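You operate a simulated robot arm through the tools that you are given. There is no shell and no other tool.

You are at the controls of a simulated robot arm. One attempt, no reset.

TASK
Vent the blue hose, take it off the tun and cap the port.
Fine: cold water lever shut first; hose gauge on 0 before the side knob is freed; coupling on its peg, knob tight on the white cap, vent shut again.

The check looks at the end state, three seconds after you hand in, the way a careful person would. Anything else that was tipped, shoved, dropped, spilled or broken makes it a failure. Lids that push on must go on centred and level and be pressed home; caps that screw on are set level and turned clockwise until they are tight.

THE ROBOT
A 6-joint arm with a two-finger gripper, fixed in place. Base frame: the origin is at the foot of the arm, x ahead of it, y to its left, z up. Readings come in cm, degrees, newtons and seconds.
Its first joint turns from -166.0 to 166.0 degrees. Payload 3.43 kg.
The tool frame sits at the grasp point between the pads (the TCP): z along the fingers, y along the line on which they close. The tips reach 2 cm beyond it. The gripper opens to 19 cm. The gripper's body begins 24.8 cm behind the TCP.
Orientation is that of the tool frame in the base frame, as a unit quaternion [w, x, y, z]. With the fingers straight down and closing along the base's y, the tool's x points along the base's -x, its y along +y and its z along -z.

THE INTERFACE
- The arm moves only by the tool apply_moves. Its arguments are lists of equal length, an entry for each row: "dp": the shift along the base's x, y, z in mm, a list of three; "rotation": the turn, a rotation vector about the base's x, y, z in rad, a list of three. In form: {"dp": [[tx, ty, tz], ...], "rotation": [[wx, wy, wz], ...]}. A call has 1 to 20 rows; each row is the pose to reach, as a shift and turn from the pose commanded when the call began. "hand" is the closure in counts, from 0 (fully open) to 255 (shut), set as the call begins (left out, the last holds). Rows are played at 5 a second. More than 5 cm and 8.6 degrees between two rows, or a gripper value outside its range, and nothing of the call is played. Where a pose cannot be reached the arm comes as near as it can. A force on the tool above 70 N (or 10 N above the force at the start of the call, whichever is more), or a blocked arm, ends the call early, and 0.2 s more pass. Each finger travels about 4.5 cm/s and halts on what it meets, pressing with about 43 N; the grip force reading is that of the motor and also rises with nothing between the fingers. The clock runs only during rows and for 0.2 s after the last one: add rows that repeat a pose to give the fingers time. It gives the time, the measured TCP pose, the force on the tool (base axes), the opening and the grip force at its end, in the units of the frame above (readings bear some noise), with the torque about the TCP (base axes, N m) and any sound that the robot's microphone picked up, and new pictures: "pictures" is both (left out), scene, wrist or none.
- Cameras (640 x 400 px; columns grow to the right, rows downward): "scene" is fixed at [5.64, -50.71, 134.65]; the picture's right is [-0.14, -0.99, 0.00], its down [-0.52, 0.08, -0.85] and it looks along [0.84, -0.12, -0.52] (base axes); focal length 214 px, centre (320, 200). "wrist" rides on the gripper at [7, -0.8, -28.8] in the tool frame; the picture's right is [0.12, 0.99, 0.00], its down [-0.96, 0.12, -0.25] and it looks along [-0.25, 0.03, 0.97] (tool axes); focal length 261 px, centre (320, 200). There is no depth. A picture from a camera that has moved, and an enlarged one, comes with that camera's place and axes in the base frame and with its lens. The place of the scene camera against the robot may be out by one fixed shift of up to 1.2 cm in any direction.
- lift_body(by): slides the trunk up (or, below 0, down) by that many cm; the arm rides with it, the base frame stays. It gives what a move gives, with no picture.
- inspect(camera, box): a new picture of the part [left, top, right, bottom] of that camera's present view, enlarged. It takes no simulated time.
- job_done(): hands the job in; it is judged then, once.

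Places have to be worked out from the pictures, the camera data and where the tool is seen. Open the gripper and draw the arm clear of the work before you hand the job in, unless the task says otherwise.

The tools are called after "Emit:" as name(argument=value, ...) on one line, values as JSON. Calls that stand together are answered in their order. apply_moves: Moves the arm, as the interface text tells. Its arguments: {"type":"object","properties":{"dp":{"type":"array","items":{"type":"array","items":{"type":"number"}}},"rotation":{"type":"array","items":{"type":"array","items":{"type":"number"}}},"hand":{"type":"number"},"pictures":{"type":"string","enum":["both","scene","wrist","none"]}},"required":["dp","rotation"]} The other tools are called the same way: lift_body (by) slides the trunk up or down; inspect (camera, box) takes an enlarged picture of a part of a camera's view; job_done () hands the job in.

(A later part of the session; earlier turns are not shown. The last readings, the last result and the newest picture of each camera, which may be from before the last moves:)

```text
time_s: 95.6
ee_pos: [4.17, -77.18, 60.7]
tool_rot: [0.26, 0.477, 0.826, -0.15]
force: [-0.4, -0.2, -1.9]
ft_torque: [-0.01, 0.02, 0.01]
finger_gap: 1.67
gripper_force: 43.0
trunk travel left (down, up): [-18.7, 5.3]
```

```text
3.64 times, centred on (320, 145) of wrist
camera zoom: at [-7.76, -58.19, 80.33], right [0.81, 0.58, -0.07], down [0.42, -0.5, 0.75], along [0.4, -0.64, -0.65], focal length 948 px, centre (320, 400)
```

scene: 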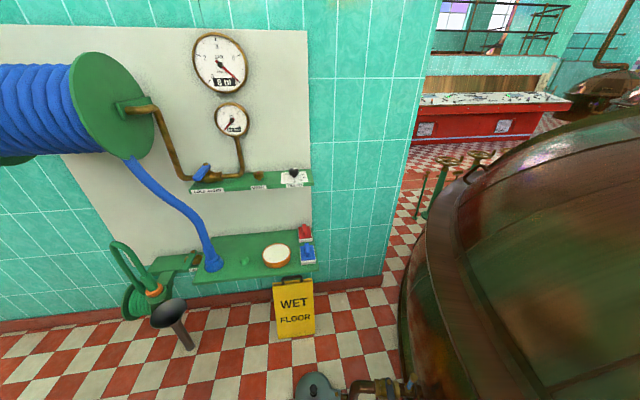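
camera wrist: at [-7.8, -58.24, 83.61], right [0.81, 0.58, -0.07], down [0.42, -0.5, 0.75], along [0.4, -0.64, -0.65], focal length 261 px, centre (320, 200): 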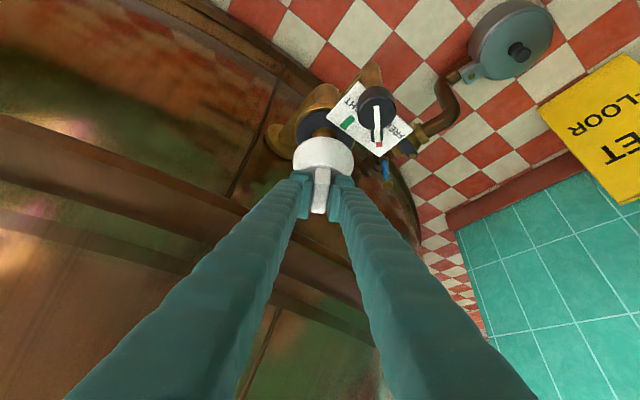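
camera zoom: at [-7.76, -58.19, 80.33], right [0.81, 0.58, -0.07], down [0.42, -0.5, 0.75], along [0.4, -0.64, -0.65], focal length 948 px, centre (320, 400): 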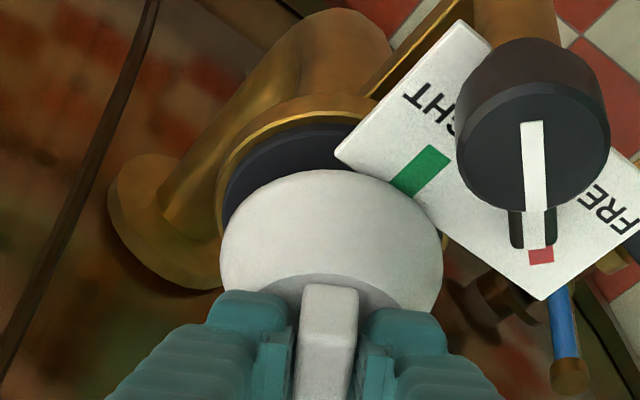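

No contact yet, so the spigot is entering the cap. I keep going down to the expected seat near z≈58.9.

Emit:
apply_moves(dp=[[0, 0, -4], [0, 0, -8], [0, 0, -12], [0, 0, -12]], rotation=[[0, 0, 0], [0, 0, 0], [0, 0, 0], [0, 0, 0]], hand=255, pictures="none")

Emit:
inspect(camera="wrist", box=[250, 90, 390, 200])

```text
time_s: 96.6
ee_pos: [4.24, -77.11, 59.51]
tool_rot: [0.26, 0.476, 0.827, -0.149]
force: [-0.1, -0.7, -2.6]
ft_torque: [-0.01, 0.05, 0.0]
finger_gap: 1.68
gripper_force: 42.7
trunk travel left (down, up): [-18.7, 5.3]
```

```text
3.64 times, centred on (320, 145) of wrist
camera zoom: at [-7.77, -58.2, 79.12], right [0.81, 0.58, -0.07], down [0.42, -0.5, 0.75], along [0.4, -0.64, -0.65], focal length 948 px, centre (320, 400)
```

zoom: 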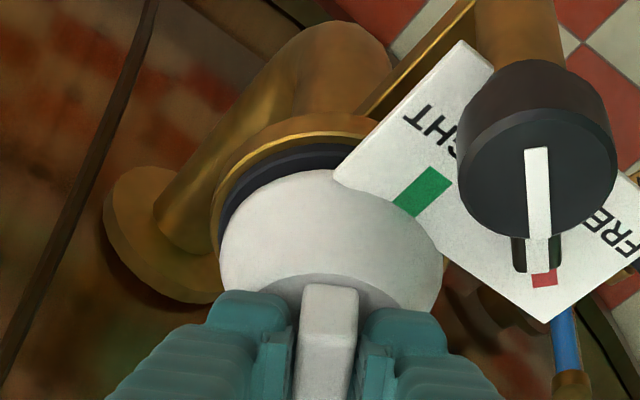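

Still no contact at z=59.5, and only a thin gasket crescent shows. I continue in 2–3 mm steps to the gasket.

Emit:
apply_moves(dp=[[0, 0, -3], [0, 0, -6], [0, 0, -8], [0, 0, -8]], rotation=[[0, 0, 0], [0, 0, 0], [0, 0, 0], [0, 0, 0]], hand=255, pictures="none")

Emit:
inspect(camera="wrist", box=[250, 90, 390, 200])

```text
time_s: 97.6
ee_pos: [4.23, -77.08, 58.84]
tool_rot: [0.259, 0.477, 0.826, -0.15]
force: [1.4, 4.0, 13.4]
ft_torque: [0.56, 0.33, -0.02]
finger_gap: 1.69
gripper_force: 43.3
trunk travel left (down, up): [-18.7, 5.3]
```

```text
3.64 times, centred on (320, 145) of wrist
camera zoom: at [-7.75, -58.19, 78.44], right [0.81, 0.58, -0.07], down [0.42, -0.5, 0.75], along [0.4, -0.64, -0.65], focal length 948 px, centre (320, 400)
```

zoom: 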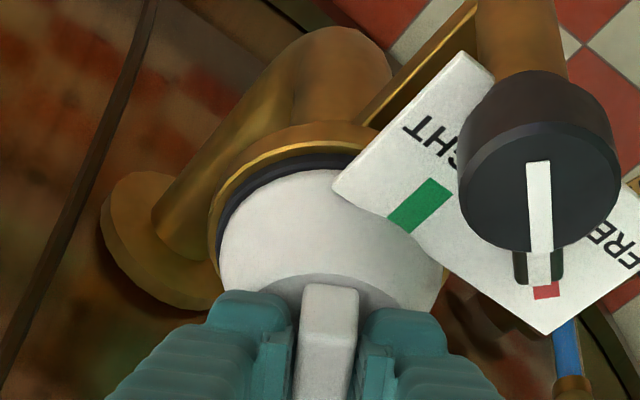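

Contact at z=58.84, right at the predicted gasket height, with 15 N mostly vertical. I press the cap home with another couple of millimetres.

Emit:
apply_moves(dp=[[0, 0, -1], [0, 0, -2], [0, 0, -3], [0, 0, -3]], rotation=[[0, 0, 0], [0, 0, 0], [0, 0, 0], [0, 0, 0]], hand=255, pictures="none")

Emit:
inspect(camera="wrist", box=[270, 100, 370, 180])

```text
time_s: 98.6
ee_pos: [4.28, -77.21, 58.75]
tool_rot: [0.26, 0.477, 0.826, -0.151]
force: [-6.0, 5.9, 50.0]
ft_torque: [0.02, 0.04, -0.03]
finger_gap: 1.69
gripper_force: 43.1
trunk travel left (down, up): [-18.7, 5.3]
```

```text
5.00 times, centred on (320, 140) of wrist
camera zoom: at [-7.72, -58.18, 78.25], right [0.81, 0.58, -0.07], down [0.42, -0.5, 0.76], along [0.4, -0.64, -0.65], focal length 1303 px, centre (320, 500)
```

zoom: 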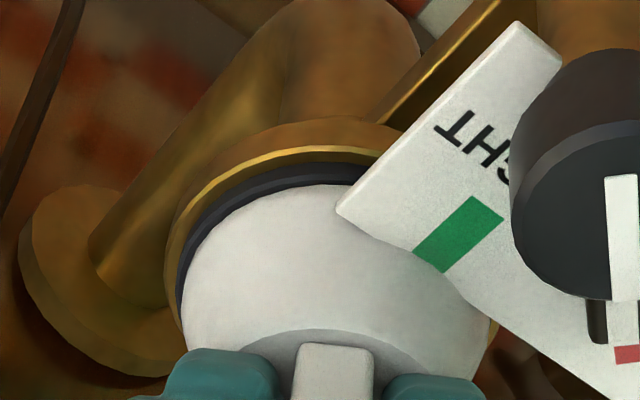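

The load is now 50 N straight down with zero torque, so the cap sits flat on its gasket. I unload, open the fingers and retreat up the tool axis.

Emit:
apply_moves(dp=[[0, 0, 2], [0, 0, 3], [0, 0, 3], [0, 0, 3], [0, 0, 3]], rotation=[[0, 0, 0], [0, 0, 0], [0, 0, 0], [0, 0, 0], [0, 0, 0]], hand=195, pictures="none")

Emit:
apply_moves(dp=[[-9, 15, 25], [-20, 35, 57], [-32, 55, 90], [-44, 77, 127], [-57, 99, 164], [-57, 99, 164]], rotation=[[0, 0, 0], [0, 0, 0], [0, 0, 0], [0, 0, 0], [0, 0, 0], [0, 0, 0]], hand=195)

Emit:
inspect(camera="wrist", box=[260, 80, 400, 190])

```text
time_s: 99.8
ee_pos: [4.22, -77.06, 58.68]
tool_rot: [0.258, 0.479, 0.826, -0.149]
force: [2.5, 2.1, 9.6]
ft_torque: [0.03, 0.32, -0.06]
finger_gap: 4.28
gripper_force: 0.2
trunk travel left (down, up): [-18.7, 5.3]
```

```text
time_s: 101.2
ee_pos: [-1.41, -67.18, 74.99]
tool_rot: [0.259, 0.477, 0.826, -0.15]
force: [0.1, -0.5, 0.3]
ft_torque: [0.04, 0.03, -0.05]
finger_gap: 4.45
gripper_force: 0.0
trunk travel left (down, up): [-18.7, 5.3]
camera wrist: at [-13.3, -48.25, 94.61], right [0.81, 0.58, -0.07], down [0.42, -0.5, 0.75], along [0.4, -0.64, -0.65], focal length 261 px, centre (320, 200)
```

scene: 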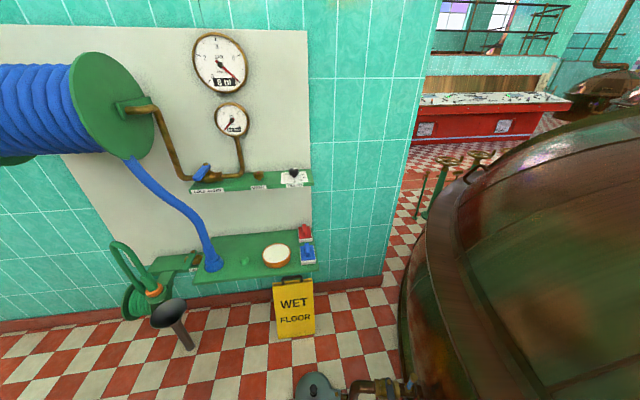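
wrist: 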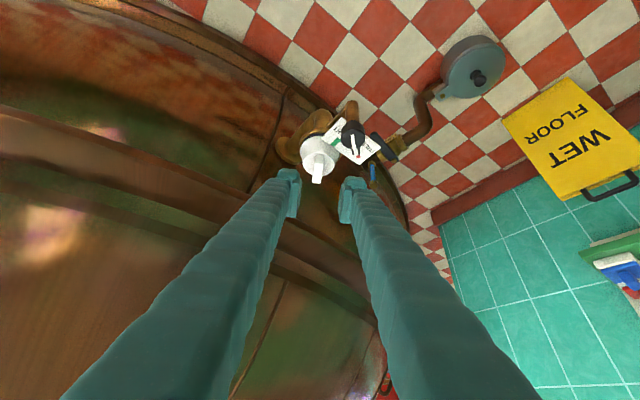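

```text
3.64 times, centred on (330, 135) of wrist
camera zoom: at [-13.3, -48.25, 94.61], right [0.81, 0.58, -0.07], down [0.42, -0.5, 0.75], along [0.4, -0.64, -0.65], focal length 948 px, centre (284, 436)
```

zoom: 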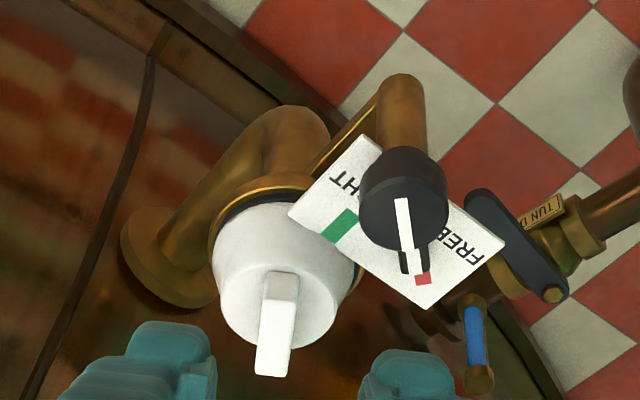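

The cap stands straight on the port, and the knob is still at FREE. I now reorient to the earlier knob pose (lean 15°, yaw -27°) above it.

Emit:
apply_moves(dp=[[0, 7, 30], [0, 14, 60], [0, 20, 80], [0, 20, 80]], rotation=[[0.1007, 0.058, 0], [0.2013, 0.1163, 0], [0.302, 0.1745, 0], [0.302, 0.1745, 0]], hand=180, pictures="none")

Emit:
apply_moves(dp=[[0, 0, -3], [0, 0, -6], [0, 0, -9], [0, 0, -12], [0, 0, -15], [0, 0, -15]], rotation=[[0, 0, 0.114], [0, 0, 0.228], [0, 0, 0.342], [0, 0, 0.456], [0, 0, 0.569], [0, 0, 0.569]], hand=180)

Emit:
inspect(camera="wrist", box=[240, 100, 400, 220])

```text
time_s: 102.2
ee_pos: [-1.53, -65.16, 83.13]
tool_rot: [0.113, 0.495, 0.859, -0.065]
force: [0.6, 1.0, -0.1]
ft_torque: [0.0, -0.03, -0.01]
finger_gap: 5.59
gripper_force: 0.1
trunk travel left (down, up): [-18.7, 5.3]
```

```text
time_s: 103.6
ee_pos: [-1.44, -65.1, 81.65]
tool_rot: [0.126, 0.234, 0.964, -0.031]
force: [-0.5, 0.6, 0.2]
ft_torque: [0.04, -0.01, -0.01]
finger_gap: 5.62
gripper_force: 0.0
trunk travel left (down, up): [-18.7, 5.3]
camera wrist: at [-14.61, -59.27, 107.66], right [0.35, 0.93, -0.03], down [0.82, -0.29, 0.49], along [0.45, -0.2, -0.87], focal length 261 px, centre (320, 200)
```

scene: 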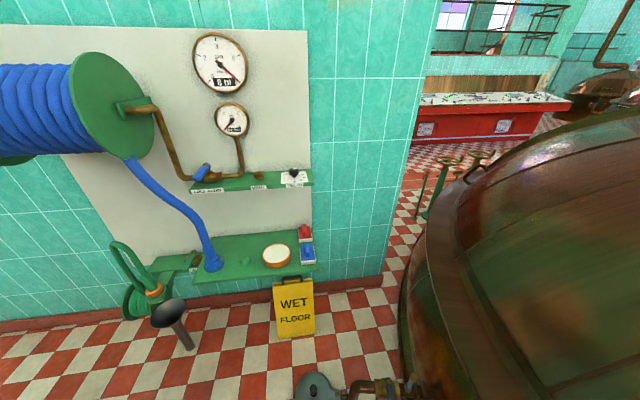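
wrist: 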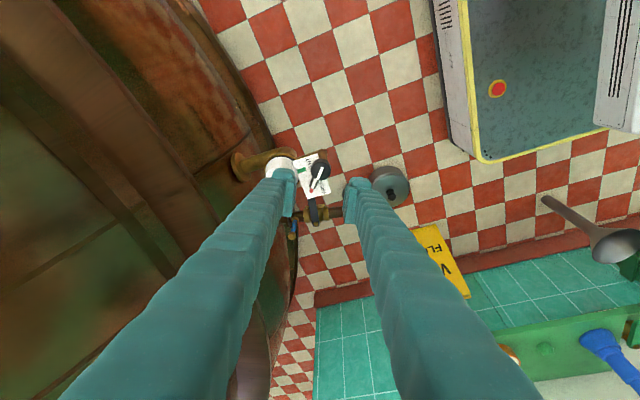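

```text
3.33 times, centred on (320, 160) of wrist
camera zoom: at [-14.61, -59.27, 107.66], right [0.35, 0.93, -0.03], down [0.82, -0.29, 0.49], along [0.45, -0.2, -0.87], focal length 869 px, centre (320, 333)
```

zoom: 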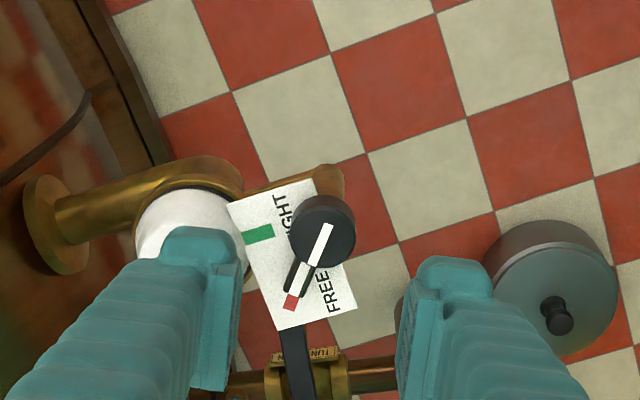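

The pose matches the earlier retreat pose, and the knob is about 2 mm to the right of the axis. I descend with that correction.

Emit:
apply_moves(dp=[[11, -5, -45], [22, -10, -90], [33, -16, -135], [44, -21, -180], [53, -25.5, -217], [57.8, -28.1, -241], [57.8, -28.1, -241]], rotation=[[0, 0, 0], [0, 0, 0], [0, 0, 0], [0, 0, 0], [0, 0, 0], [0, 0, 0], [0, 0, 0]], hand=180, pictures="wrist")

Emit:
inspect(camera="wrist", box=[260, 130, 380, 230])

```text
time_s: 105.2
ee_pos: [4.18, -68.17, 57.45]
tool_rot: [0.125, 0.235, 0.963, -0.031]
force: [0.3, -1.3, 0.2]
ft_torque: [-0.02, -0.06, 0.01]
finger_gap: 5.59
gripper_force: 0.0
trunk travel left (down, up): [-18.7, 5.3]
camera wrist: at [-8.96, -62.21, 83.54], right [0.35, 0.93, -0.03], down [0.82, -0.3, 0.49], along [0.45, -0.2, -0.87], focal length 261 px, centre (320, 200)
```

wrist: 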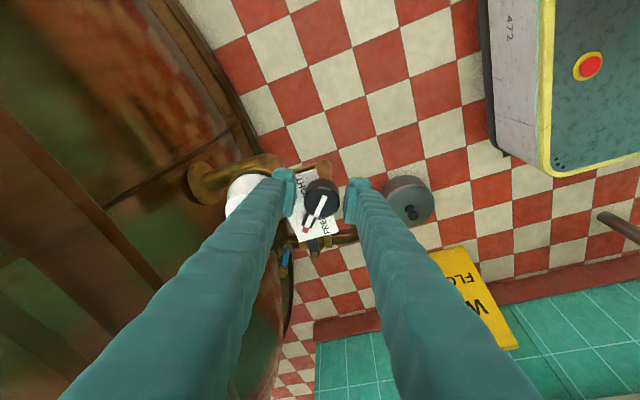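

```text
4.00 times, centred on (320, 180) of wrist
camera zoom: at [-8.96, -62.21, 83.54], right [0.35, 0.93, -0.03], down [0.82, -0.3, 0.49], along [0.45, -0.2, -0.87], focal length 1043 px, centre (320, 280)
```

zoom: 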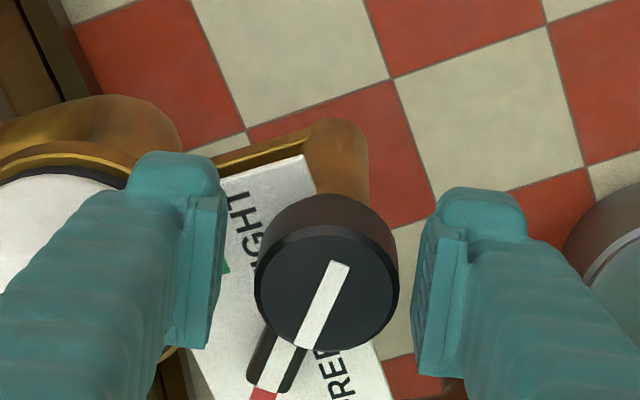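

The knob is 2–3 mm to the right between the pads. I shift over and close on it.

Emit:
apply_moves(dp=[[1.2, 2.3, 0], [1.2, 2.3, 0], [1.2, 2.3, 0], [1.2, 2.3, 0], [1.2, 2.3, 0]], rotation=[[0, 0, 0], [0, 0, 0], [0, 0, 0], [0, 0, 0], [0, 0, 0]], hand=255, pictures="none")

Emit:
inspect(camera="wrist", box=[260, 130, 380, 230])

```text
time_s: 106.4
ee_pos: [4.31, -67.86, 57.48]
tool_rot: [0.126, 0.235, 0.963, -0.031]
force: [-6.9, -7.8, -6.8]
ft_torque: [-0.02, 0.09, -0.08]
finger_gap: 4.03
gripper_force: 45.1
trunk travel left (down, up): [-18.7, 5.3]
```

```text
4.00 times, centred on (320, 180) of wrist
camera zoom: at [-8.83, -61.98, 83.56], right [0.35, 0.93, -0.03], down [0.82, -0.3, 0.49], along [0.45, -0.2, -0.87], focal length 1043 px, centre (320, 280)
```

zoom: 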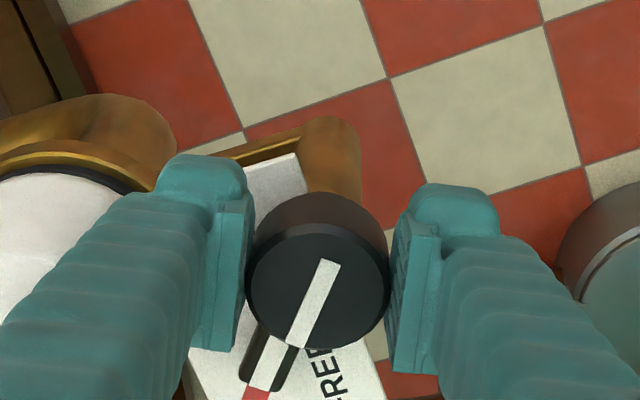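

Gripped well (gap 4.03). I turn the knob clockwise towards TIGHT, the first 30°.

Emit:
apply_moves(dp=[[0, 0, 0], [0, 0, 0], [0, 0, 0], [0.5, 0.5, 0], [0.5, 0.5, 0]], rotation=[[0, 0, -0.13], [0, 0, -0.26], [0, 0, -0.39], [0, 0, -0.52], [0, 0, -0.52]], hand=255, pictures="none")

Emit:
inspect(camera="wrist", box=[260, 130, 380, 230])

```text
time_s: 107.6
ee_pos: [4.53, -67.6, 57.57]
tool_rot: [0.114, 0.474, 0.871, -0.061]
force: [-6.2, 10.1, 9.4]
ft_torque: [0.1, -0.06, -0.02]
finger_gap: 3.98
gripper_force: 44.9
trunk travel left (down, up): [-18.7, 5.3]
```

```text
4.00 times, centred on (320, 180) of wrist
camera zoom: at [-4.07, -56.09, 83.56], right [0.77, 0.63, -0.03], down [0.57, -0.67, 0.49], along [0.29, -0.39, -0.87], focal length 1043 px, centre (320, 280)
```

zoom: 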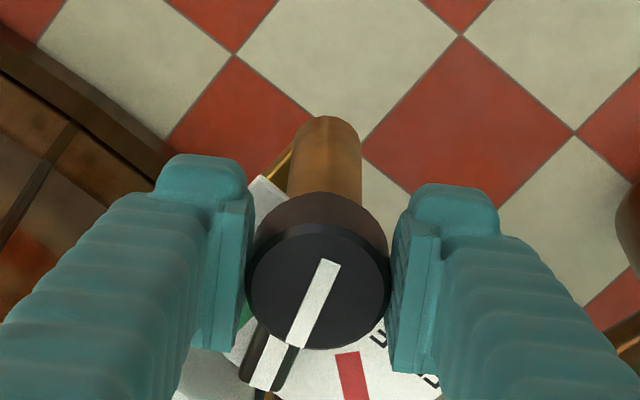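

Forces stay low and the arm has left the red bar and is moving to the green one. I continue clockwise another 22° to the original TIGHT angle.

Emit:
apply_moves(dp=[[0, 0.5, 0], [0, 1, 0], [0.5, 1, 0], [0.5, 1, 0], [0.5, 1, 0]], rotation=[[0, 0, -0.1], [0, 0, -0.2], [0, 0, -0.3], [0, 0, -0.4], [0, 0, -0.4]], hand=255, pictures="none")

Emit:
inspect(camera="wrist", box=[260, 130, 380, 230])

```text
time_s: 108.8
ee_pos: [4.54, -67.46, 57.61]
tool_rot: [0.1, 0.638, 0.759, -0.083]
force: [57.6, -1.2, 18.1]
ft_torque: [-0.11, -0.56, 0.58]
finger_gap: 4.04
gripper_force: 45.4
trunk travel left (down, up): [-18.7, 5.3]
```

```text
4.00 times, centred on (320, 180) of wrist
camera zoom: at [1.18, -53.56, 83.54], right [0.96, 0.29, -0.03], down [0.26, -0.83, 0.49], along [0.12, -0.47, -0.87], focal length 1043 px, centre (320, 280)
```

zoom: 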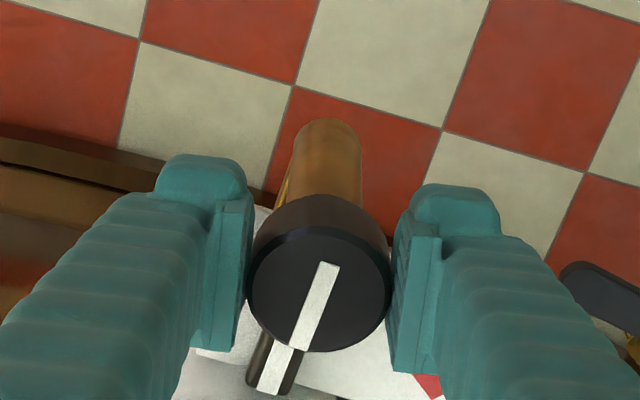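

Torque is now rising (0.58 N·m) at the original TIGHT angle, but there's a 58 N side load along x. I shift +4 mm in x to relieve it and read the torque again.

Emit:
apply_moves(dp=[[2, 0.3, 0], [4, 0.6, 0], [4, 0.6, 0]], rotation=[[0, 0, 0], [0, 0, 0], [0, 0, 0]], hand=255, pictures="none")

Emit:
inspect(camera="wrist", box=[280, 160, 360, 230])

```text
time_s: 109.6
ee_pos: [4.67, -67.48, 57.53]
tool_rot: [0.101, 0.638, 0.759, -0.083]
force: [20.9, 4.7, 25.4]
ft_torque: [0.0, -0.16, 0.52]
finger_gap: 4.03
gripper_force: 44.8
trunk travel left (down, up): [-18.7, 5.3]
```

```text
5.71 times, centred on (320, 195) of wrist
camera zoom: at [1.25, -53.5, 83.51], right [0.96, 0.28, -0.03], down [0.26, -0.83, 0.49], along [0.11, -0.48, -0.87], focal length 1489 px, centre (320, 229)
```

zoom: 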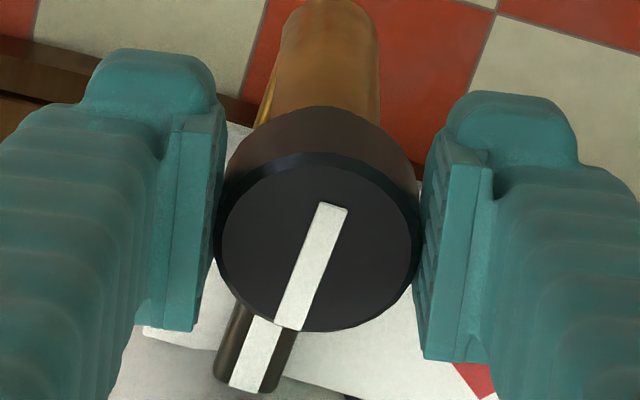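

The knob resists with 0.52 N·m. I add a little more clockwise turn to confirm it's against its tight stop.

Emit:
apply_moves(dp=[[1, 0, 0], [1.5, 0, 0], [1.5, 0, 0]], rotation=[[0, 0, -0.04], [0, 0, -0.08], [0, 0, -0.08]], hand=255, pictures="none")

Emit:
inspect(camera="wrist", box=[280, 160, 360, 230])

```text
time_s: 110.4
ee_pos: [4.79, -67.48, 57.41]
tool_rot: [0.099, 0.668, 0.732, -0.087]
force: [-58.2, 0.7, 15.6]
ft_torque: [-0.11, 0.74, 0.04]
finger_gap: 4.06
gripper_force: 45.2
trunk travel left (down, up): [-18.7, 5.3]
```

```text
5.71 times, centred on (320, 195) of wrist
camera zoom: at [2.41, -53.36, 83.42], right [0.98, 0.2, -0.03], down [0.19, -0.85, 0.49], along [0.08, -0.48, -0.87], focal length 1489 px, centre (320, 229)
```

zoom: 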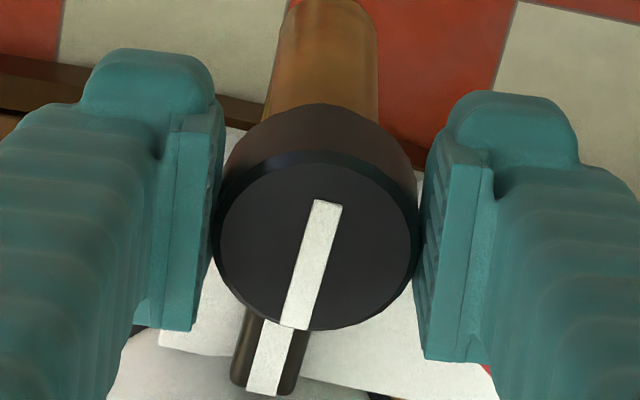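

The fingers slipped round the knob, so it's hard against its stop. I open, back off along the tool axis and check where the arm points.

Emit:
apply_moves(dp=[[-2, 0, 0], [-3, 0, 0], [-3, 0, 0], [-3, 0, 0]], rotation=[[0, 0, 0.04], [0, 0, 0.08], [0, 0, 0.08], [0, 0, 0.08]], hand=168, pictures="none")

Emit:
inspect(camera="wrist", box=[270, 150, 370, 240])

```text
time_s: 111.4
ee_pos: [4.68, -67.43, 57.53]
tool_rot: [0.101, 0.637, 0.759, -0.082]
force: [-0.3, 0.0, 0.0]
ft_torque: [-0.02, -0.01, 0.0]
finger_gap: 6.47
gripper_force: 0.1
trunk travel left (down, up): [-18.7, 5.3]
```

```text
4.44 times, centred on (320, 195) of wrist
camera zoom: at [1.3, -53.59, 83.47], right [0.96, 0.28, -0.03], down [0.26, -0.83, 0.49], along [0.11, -0.47, -0.87], focal length 1158 px, centre (320, 222)
```

zoom: 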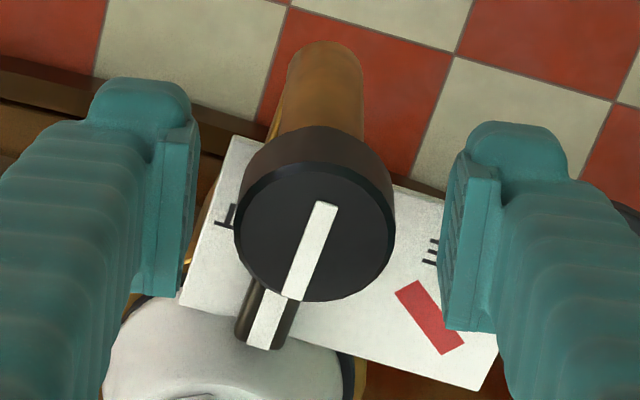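

The arm points at the cap with the green bar fully covered, at the same angle as the original TIGHT position. I retreat up the axis and look from further out.

Emit:
apply_moves(dp=[[-2, 11, 40], [-4, 22, 85], [-6, 34, 130], [-8, 46, 175], [-10, 58, 220], [-12, 70, 260], [-12, 70, 260]], rotation=[[0, 0, 0], [0, 0, 0], [0, 0, 0], [0, 0, 0], [0, 0, 0], [0, 0, 0], [0, 0, 0]], hand=168)

Emit:
inspect(camera="wrist", box=[250, 110, 390, 220])

Emit:
inspect(camera="wrist", box=[285, 140, 355, 200])

Emit:
inspect(camera="scene", box=[160, 20, 330, 200])

Emit:
inspect(camera="scene", box=[110, 140, 330, 340])

```text
time_s: 113.0
ee_pos: [3.69, -60.28, 83.53]
tool_rot: [0.099, 0.638, 0.759, -0.082]
force: [0.7, 0.2, 0.4]
ft_torque: [-0.08, 0.1, -0.02]
finger_gap: 6.48
gripper_force: 0.0
trunk travel left (down, up): [-18.7, 5.3]
camera wrist: at [0.26, -46.41, 109.45], right [0.96, 0.28, -0.03], down [0.26, -0.83, 0.49], along [0.11, -0.47, -0.87], focal length 261 px, centre (320, 200)
```

scene: 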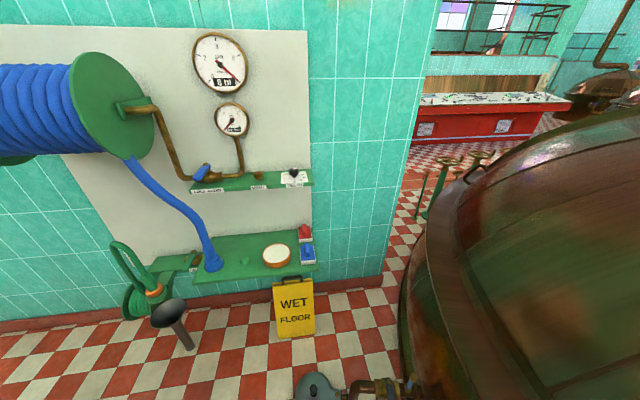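
wrist: 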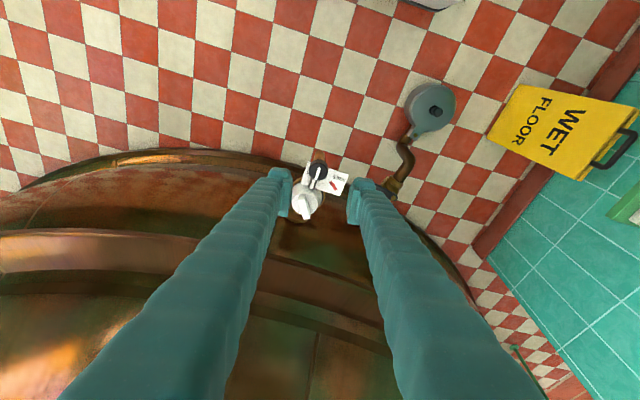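

```text
3.64 times, centred on (320, 165) of wrist
camera zoom: at [0.26, -46.41, 109.45], right [0.96, 0.28, -0.03], down [0.26, -0.83, 0.49], along [0.11, -0.47, -0.87], focal length 948 px, centre (320, 327)
```

zoom: 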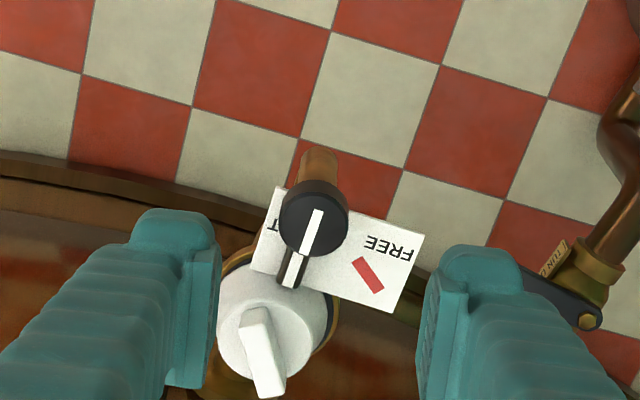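

```text
6.67 times, centred on (320, 170) of wrist
camera zoom: at [0.26, -46.41, 109.45], right [0.96, 0.28, -0.03], down [0.26, -0.83, 0.49], along [0.11, -0.47, -0.87], focal length 1738 px, centre (320, 400)
```

zoom: 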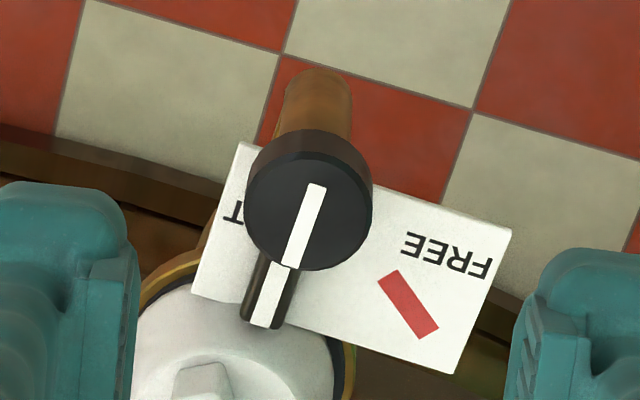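

```text
2.22 times, centred on (245, 110) of scene
camera zoom: at [5.64, -50.71, 134.65], right [-0.14, -0.99, 0.0], down [-0.52, 0.08, -0.85], along [0.84, -0.12, -0.52], focal length 477 px, centre (487, 400)
```

zoom: 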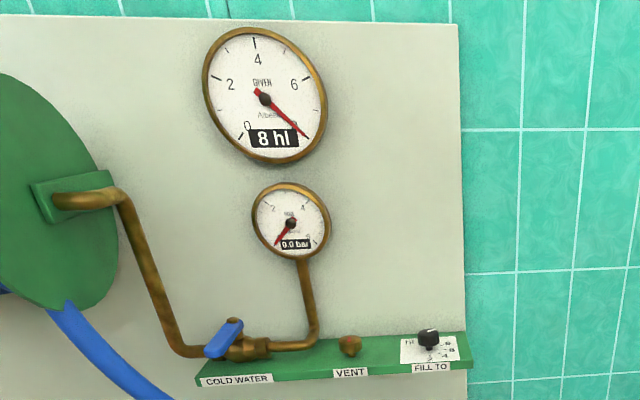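

```text
2.00 times, centred on (220, 240) of scene
camera zoom: at [5.64, -50.71, 134.65], right [-0.14, -0.99, 0.0], down [-0.52, 0.08, -0.85], along [0.84, -0.12, -0.52], focal length 429 px, centre (520, 120)
```

zoom: 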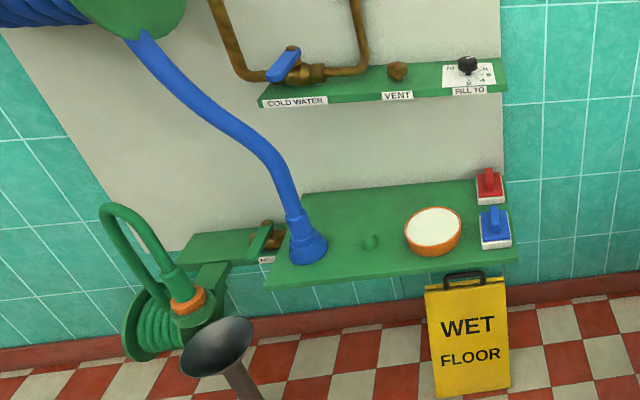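

The gauge reads 0.0, the lever is shut, the coupling is on its peg, the cap is on the port and the knob is at TIGHT. Finally I go back to the first viewing pose above the panel, to compare the vent mark and lever with the initial pictures.

Emit:
apply_moves(dp=[[16, 5, 41], [33, 11, 83], [49, 16, 124], [65, 21, 166], [82, 27, 207], [98, 32, 249], [114, 37, 290], [130, 42, 332], [147, 48, 373], [163, 53, 415], [163, 53, 415]], rotation=[[0, 0, 0.1396], [0, 0, 0.2793], [0, 0, 0.4189], [0, 0, 0.5585], [0, 0, 0.6981], [0, 0, 0.8378], [0, 0, 0.9774], [0, 0, 1.117], [0, 0, 1.2566], [0, 0, 1.3963], [0, 0, 1.3963]], hand=0, pictures="none")

Emit:
apply_moves(dp=[[43, 20, 0], [86, 41, 0], [129, 61, 0], [172, 82, 0], [215, 102, 0], [258, 123, 0], [301, 143, 0], [344, 164, 0], [387, 184, 0], [430, 205, 0], [465, 220, 0], [485, 228, 0], [485, 228, 0]], rotation=[[0, 0.13, 0], [0, 0.26, 0], [0, 0.26, 0], [0, 0.26, 0], [0, 0.26, 0], [0, 0.26, 0], [0, 0.26, 0], [0, 0.26, 0], [0, 0.26, 0], [0, 0.26, 0], [0, 0.26, 0], [0, 0.26, 0], [0, 0.26, 0]], hand=0)

Emit:
inspect(camera="wrist", box=[280, 230, 420, 320])

Emit:
inspect(camera="wrist", box=[220, 130, 420, 300])

```text
time_s: 115.4
ee_pos: [19.78, -55.14, 124.85]
tool_rot: [0.13, 0.0, 0.992, 0.0]
force: [0.3, 0.0, -1.0]
ft_torque: [0.04, -0.01, 0.03]
finger_gap: 18.99
gripper_force: 0.2
trunk travel left (down, up): [-18.7, 5.3]
```

```text
time_s: 118.2
ee_pos: [68.43, -32.43, 125.09]
tool_rot: [0.0, 0.002, 1.0, -0.001]
force: [-0.2, -2.2, -0.6]
ft_torque: [0.23, -0.09, 0.01]
finger_gap: 18.97
gripper_force: 0.0
trunk travel left (down, up): [-18.7, 5.3]
camera wrist: at [61.14, -33.14, 153.83], right [-0.12, 0.99, 0.0], down [0.96, 0.11, 0.25], along [0.25, 0.03, -0.97], focal length 261 px, centre (320, 200)
```

scene: 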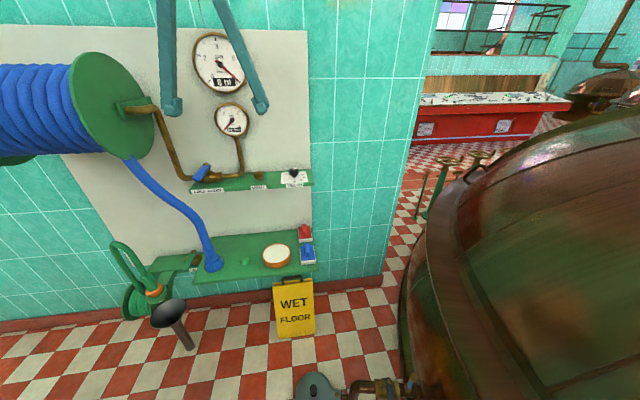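
wrist: 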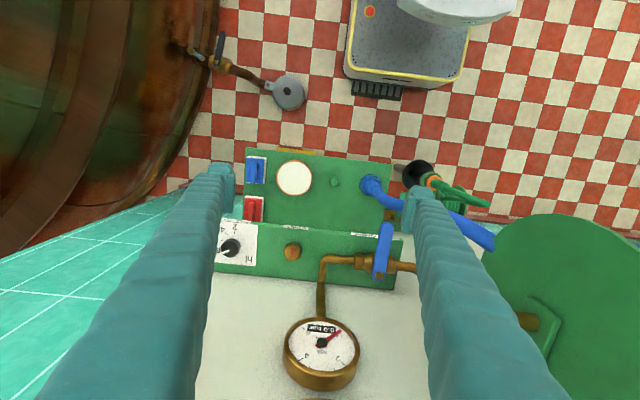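

```text
4.44 times, centred on (350, 275) of wrist
camera zoom: at [61.14, -33.14, 153.83], right [-0.12, 0.99, 0.0], down [0.96, 0.11, 0.25], along [0.25, 0.03, -0.97], focal length 1158 px, centre (187, -133)
```

zoom: 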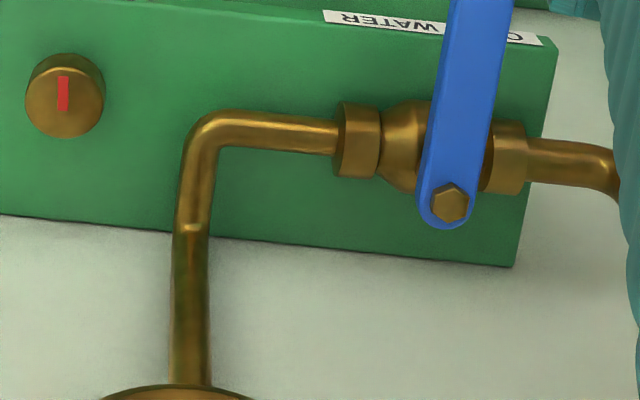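

```text
2.35 times, centred on (320, 215) of wrist
camera zoom: at [61.14, -33.14, 153.83], right [-0.12, 0.99, 0.0], down [0.96, 0.11, 0.25], along [0.25, 0.03, -0.97], focal length 613 px, centre (320, 165)
```

zoom: 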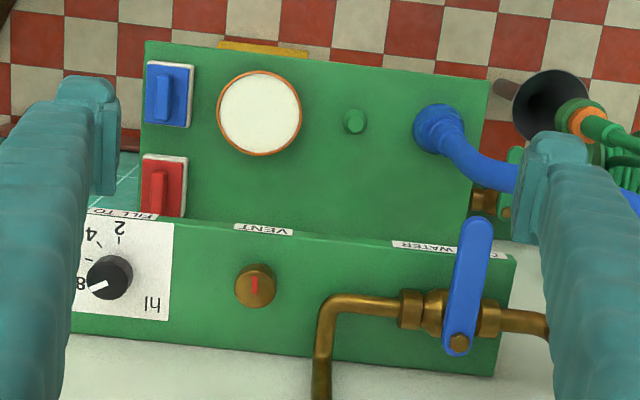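

The lever is square to the pipe and the gauge at 0.0. I zoom on the vent mark to compare it with the start picture, where it ran straight along x.

Emit:
inspect(camera="wrist", box=[270, 235, 310, 265])

Emit:
inspect(camera="wrist", box=[330, 160, 420, 220])

Emit:
inspect(camera="scene", box=[180, 220, 240, 280])

```text
13.33 times, centred on (290, 250) of wrist
camera zoom: at [61.14, -33.14, 153.83], right [-0.12, 0.99, 0.0], down [0.96, 0.11, 0.25], along [0.25, 0.03, -0.97], focal length 3475 px, centre (720, -467)
```

zoom: 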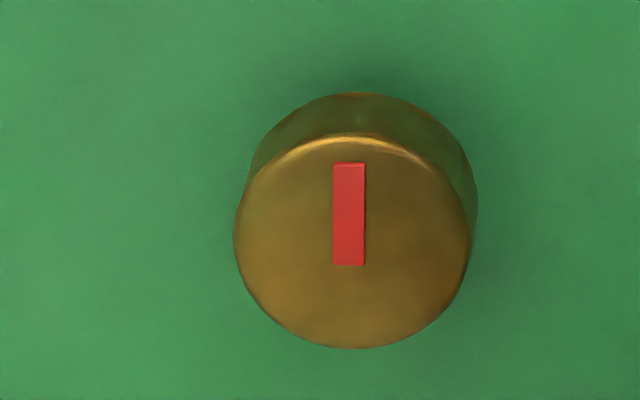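

```text
6.67 times, centred on (375, 190) of wrist
camera zoom: at [61.14, -33.14, 153.83], right [-0.12, 0.99, 0.0], down [0.96, 0.11, 0.25], along [0.25, 0.03, -0.97], focal length 1738 px, centre (-47, 267)
```

zoom: 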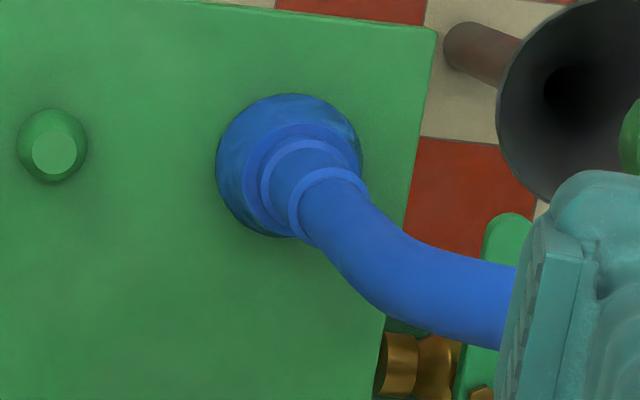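

```text
6.67 times, centred on (210, 250) of scene
camera zoom: at [5.64, -50.71, 134.65], right [-0.14, -0.99, 0.0], down [-0.52, 0.08, -0.85], along [0.84, -0.12, -0.52], focal length 1430 px, centre (1053, -133)
```

zoom: 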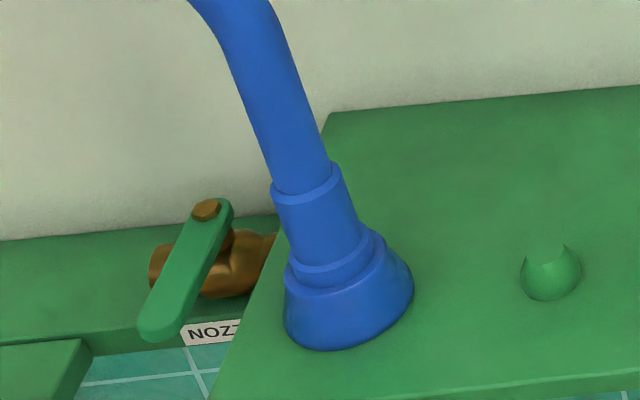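

The vent mark looks nearly along x, but by this picture it may stand about 4–5° counter-clockwise of it. To compare properly, I return to the earlier 30°-lean viewing pose in front of the vent.

Emit:
apply_moves(dp=[[-20, -9, 0], [-10, -18, -10], [20, -27, -30], [50, -36, -60], [80, -36, -90], [105, -36, -115], [120, -36, -129], [120, -36, -129]], rotation=[[0, -0.13, 0], [0, -0.26, 0], [0, -0.39, 0], [0, -0.518, 0], [0, -0.518, 0], [0, -0.518, 0], [0, -0.518, 0], [0, -0.518, 0]], hand=180)

Emit:
inspect(camera="wrist", box=[220, 80, 420, 220])

Emit:
inspect(camera="wrist", box=[295, 155, 345, 190])

```text
time_s: 120.0
ee_pos: [80.45, -35.74, 112.14]
tool_rot: [0.256, 0.001, 0.967, -0.001]
force: [-0.6, 0.0, -0.1]
ft_torque: [-0.03, 0.03, 0.0]
finger_gap: 5.58
gripper_force: 0.1
trunk travel left (down, up): [-18.7, 5.3]
camera wrist: at [59.95, -36.62, 133.58], right [-0.1, 0.99, -0.06], down [0.71, 0.12, 0.69], along [0.69, 0.03, -0.72], focal length 261 px, centre (320, 200)
```

scene: 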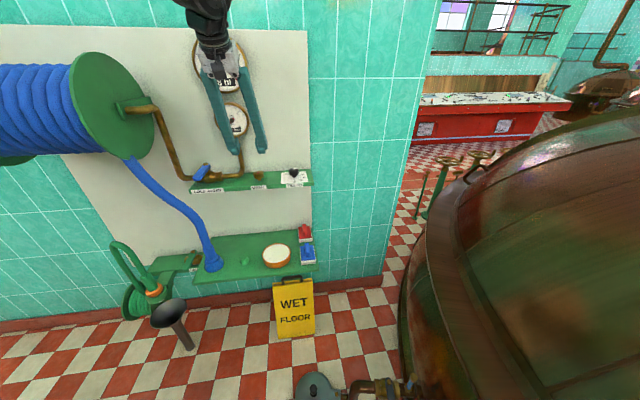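
wrist: 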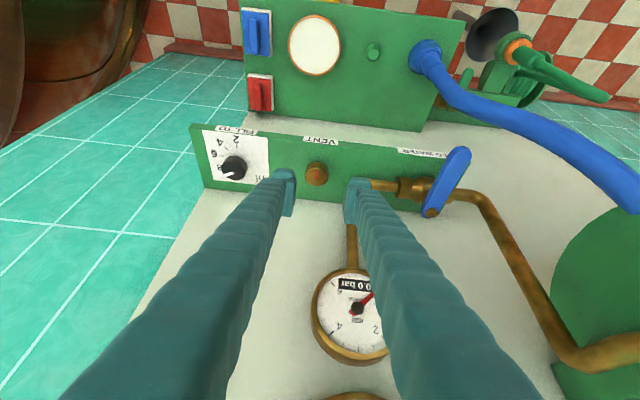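

```text
2.86 times, centred on (320, 150) of wrist
camera zoom: at [59.95, -36.62, 133.58], right [-0.1, 0.99, -0.06], down [0.71, 0.12, 0.69], along [0.69, 0.03, -0.72], focal length 745 px, centre (320, 343)
```

zoom: 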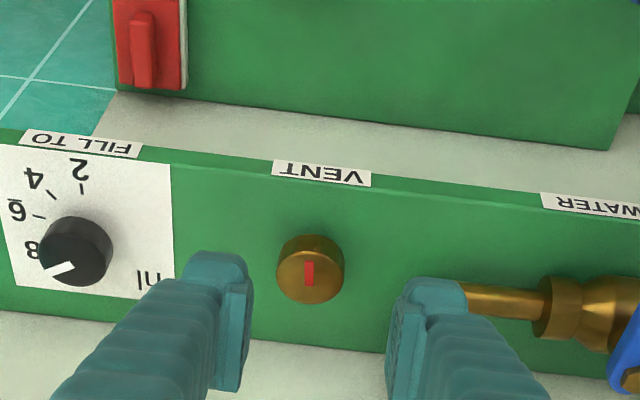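

```text
11.43 times, centred on (320, 172) of wrist
camera zoom: at [59.95, -36.62, 133.58], right [-0.1, 0.99, -0.06], down [0.71, 0.12, 0.69], along [0.69, 0.03, -0.72], focal length 2979 px, centre (320, 514)
```

zoom: 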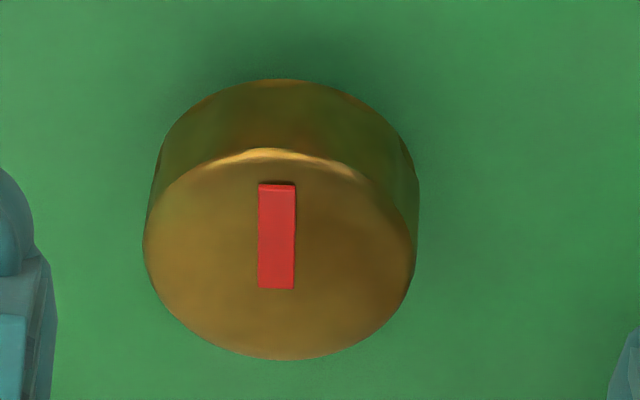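

The mark now looks upright in the picture, where at the start it leaned a few degrees, so the vent may be about 4–5° short of fully shut. I'll grip it again, turn it the last bit clockwise and recheck. First I move above the knob.

Emit:
apply_moves(dp=[[20, -2, -15], [40, -4, -30], [60, -5.5, -45], [74.5, -5.5, -61], [74.5, -5.5, -61]], rotation=[[0, 0, 0], [0, 0, 0], [0, 0, 0], [0, 0, 0], [0, 0, 0]], hand=180, pictures="none")

Emit:
inspect(camera="wrist", box=[260, 100, 380, 220])

Emit:
inspect(camera="scene", box=[180, 60, 320, 200])

```text
time_s: 121.2
ee_pos: [87.95, -36.29, 106.13]
tool_rot: [0.257, 0.001, 0.967, -0.002]
force: [-0.4, 0.7, 0.0]
ft_torque: [0.05, -0.02, -0.01]
finger_gap: 5.59
gripper_force: 0.0
trunk travel left (down, up): [-18.7, 5.3]
```

```text
3.33 times, centred on (320, 160) of wrist
camera zoom: at [67.52, -36.99, 127.74], right [-0.1, 0.99, -0.06], down [0.71, 0.12, 0.69], along [0.69, 0.03, -0.72], focal length 869 px, centre (320, 333)
```

zoom: 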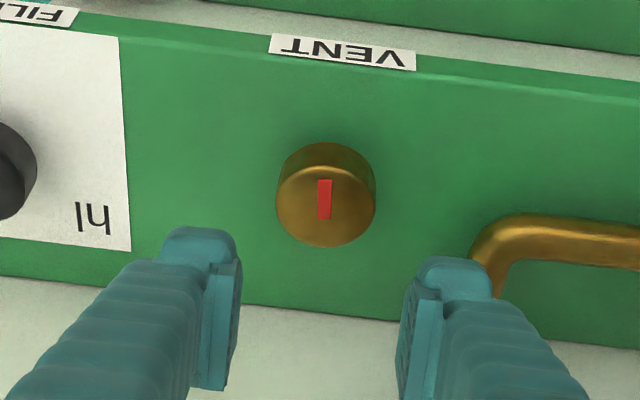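

```text
2.86 times, centred on (250, 130) of scene
camera zoom: at [5.64, -50.71, 134.65], right [-0.14, -0.99, 0.0], down [-0.52, 0.08, -0.85], along [0.84, -0.12, -0.52], focal length 613 px, centre (520, 400)
```

zoom: 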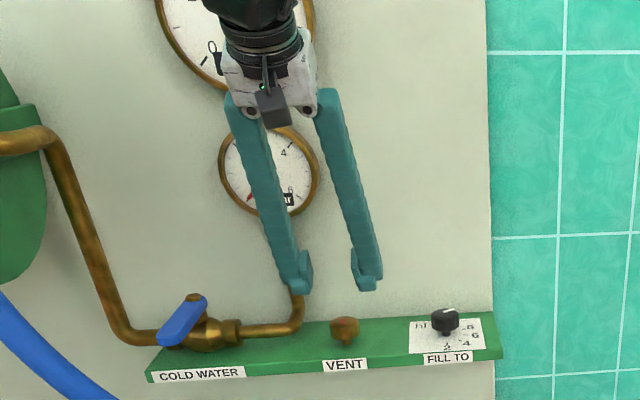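

The knob lies about 1.5 mm to -y of the tool. I descend around it to z≈98.6.

Emit:
apply_moves(dp=[[1, -1.5, -25], [1, -1.5, -50], [1, -1.5, -68], [1, -1.5, -75], [1, -1.5, -75]], rotation=[[0, 0, 0], [0, 0, 0], [0, 0, 0], [0, 0, 0], [0, 0, 0]], hand=180, pictures="none")

Emit:
inspect(camera="wrist", box=[270, 140, 370, 230])

```text
time_s: 122.4
ee_pos: [87.74, -36.98, 98.68]
tool_rot: [0.257, 0.001, 0.966, -0.001]
force: [0.7, -0.2, 0.4]
ft_torque: [0.0, 0.06, -0.01]
finger_gap: 5.61
gripper_force: 0.1
trunk travel left (down, up): [-18.7, 5.3]
```

```text
4.44 times, centred on (320, 185) of wrist
camera zoom: at [67.13, -37.71, 120.19], right [-0.1, 0.99, -0.06], down [0.71, 0.11, 0.69], along [0.69, 0.03, -0.72], focal length 1158 px, centre (320, 267)
```

zoom: 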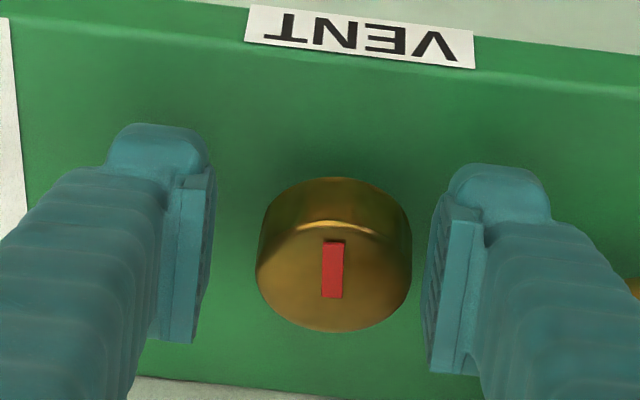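

The tool has drifted 4–5 mm to -y during the descent, and the picture shows the knob to the right. I shift +4 mm in y and close.

Emit:
apply_moves(dp=[[0, 2, 0], [0, 4, 0], [0, 4, 0]], rotation=[[0, 0, 0], [0, 0, 0], [0, 0, 0]], hand=180, pictures="none")

Emit:
inspect(camera="wrist", box=[270, 140, 370, 230])

```text
time_s: 123.2
ee_pos: [87.78, -36.19, 98.66]
tool_rot: [0.256, 0.001, 0.967, 0.0]
force: [0.5, 0.4, 0.2]
ft_torque: [0.0, 0.01, -0.03]
finger_gap: 5.57
gripper_force: 0.1
trunk travel left (down, up): [-18.7, 5.3]
```

```text
4.44 times, centred on (320, 185) of wrist
camera zoom: at [67.34, -37.03, 120.23], right [-0.1, 0.99, -0.06], down [0.71, 0.11, 0.69], along [0.69, 0.03, -0.72], focal length 1158 px, centre (320, 267)
```

zoom: 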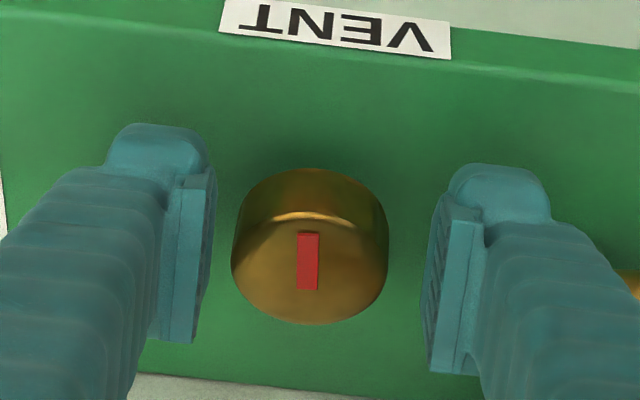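

Slightly over, so I come back 2 mm and close the fingers.

Emit:
apply_moves(dp=[[0, -2, 0], [0, -2, 0], [0, -2, 0], [0, -2, 0], [0, -2, 0]], rotation=[[0, 0, 0], [0, 0, 0], [0, 0, 0], [0, 0, 0], [0, 0, 0]], hand=255, pictures="none")

Emit:
inspect(camera="wrist", box=[270, 140, 370, 230])

```text
time_s: 124.4
ee_pos: [87.92, -36.58, 98.74]
tool_rot: [0.257, 0.001, 0.966, -0.001]
force: [2.1, -4.4, 4.1]
ft_torque: [0.07, -0.01, -0.03]
finger_gap: 4.04
gripper_force: 45.3
trunk travel left (down, up): [-18.7, 5.3]
```

```text
4.44 times, centred on (320, 185) of wrist
camera zoom: at [67.39, -37.24, 120.21], right [-0.1, 0.99, -0.06], down [0.71, 0.11, 0.69], along [0.69, 0.03, -0.72], focal length 1158 px, centre (320, 267)
```

zoom: 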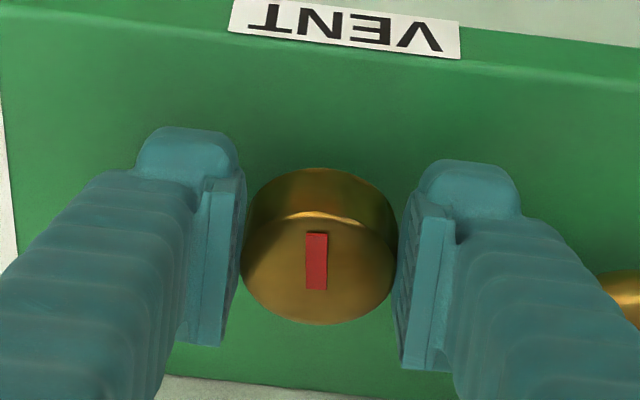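

Centred grip (gap 4.04, about 4 N). I turn clockwise in small steps, watching for the stop torque.

Emit:
apply_moves(dp=[[0, 0, 0], [0, 0, 0], [0, 0, 0]], rotation=[[0, 0, -0.04], [0, 0, -0.08], [0, 0, -0.08]], hand=255, pictures="none")

Emit:
inspect(camera="wrist", box=[270, 140, 370, 230])

```text
time_s: 125.2
ee_pos: [87.88, -36.53, 98.69]
tool_rot: [0.256, 0.039, 0.966, -0.012]
force: [-2.9, -0.2, 4.1]
ft_torque: [-0.01, 0.34, -0.04]
finger_gap: 4.06
gripper_force: 45.3
trunk travel left (down, up): [-18.7, 5.3]
```

```text
4.44 times, centred on (320, 185) of wrist
camera zoom: at [67.41, -35.54, 120.22], right [-0.02, 1.0, -0.06], down [0.72, 0.06, 0.69], along [0.69, -0.03, -0.72], focal length 1158 px, centre (320, 267)
```

zoom: 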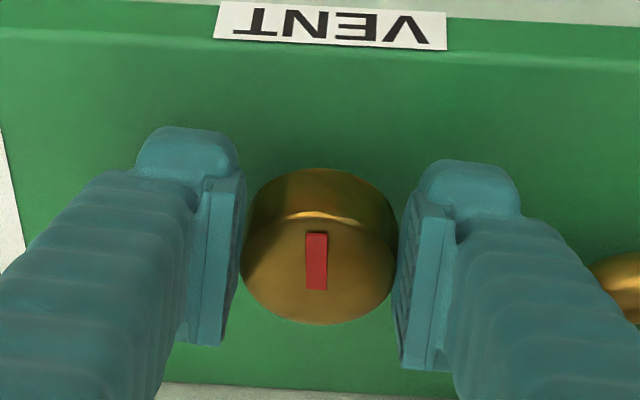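

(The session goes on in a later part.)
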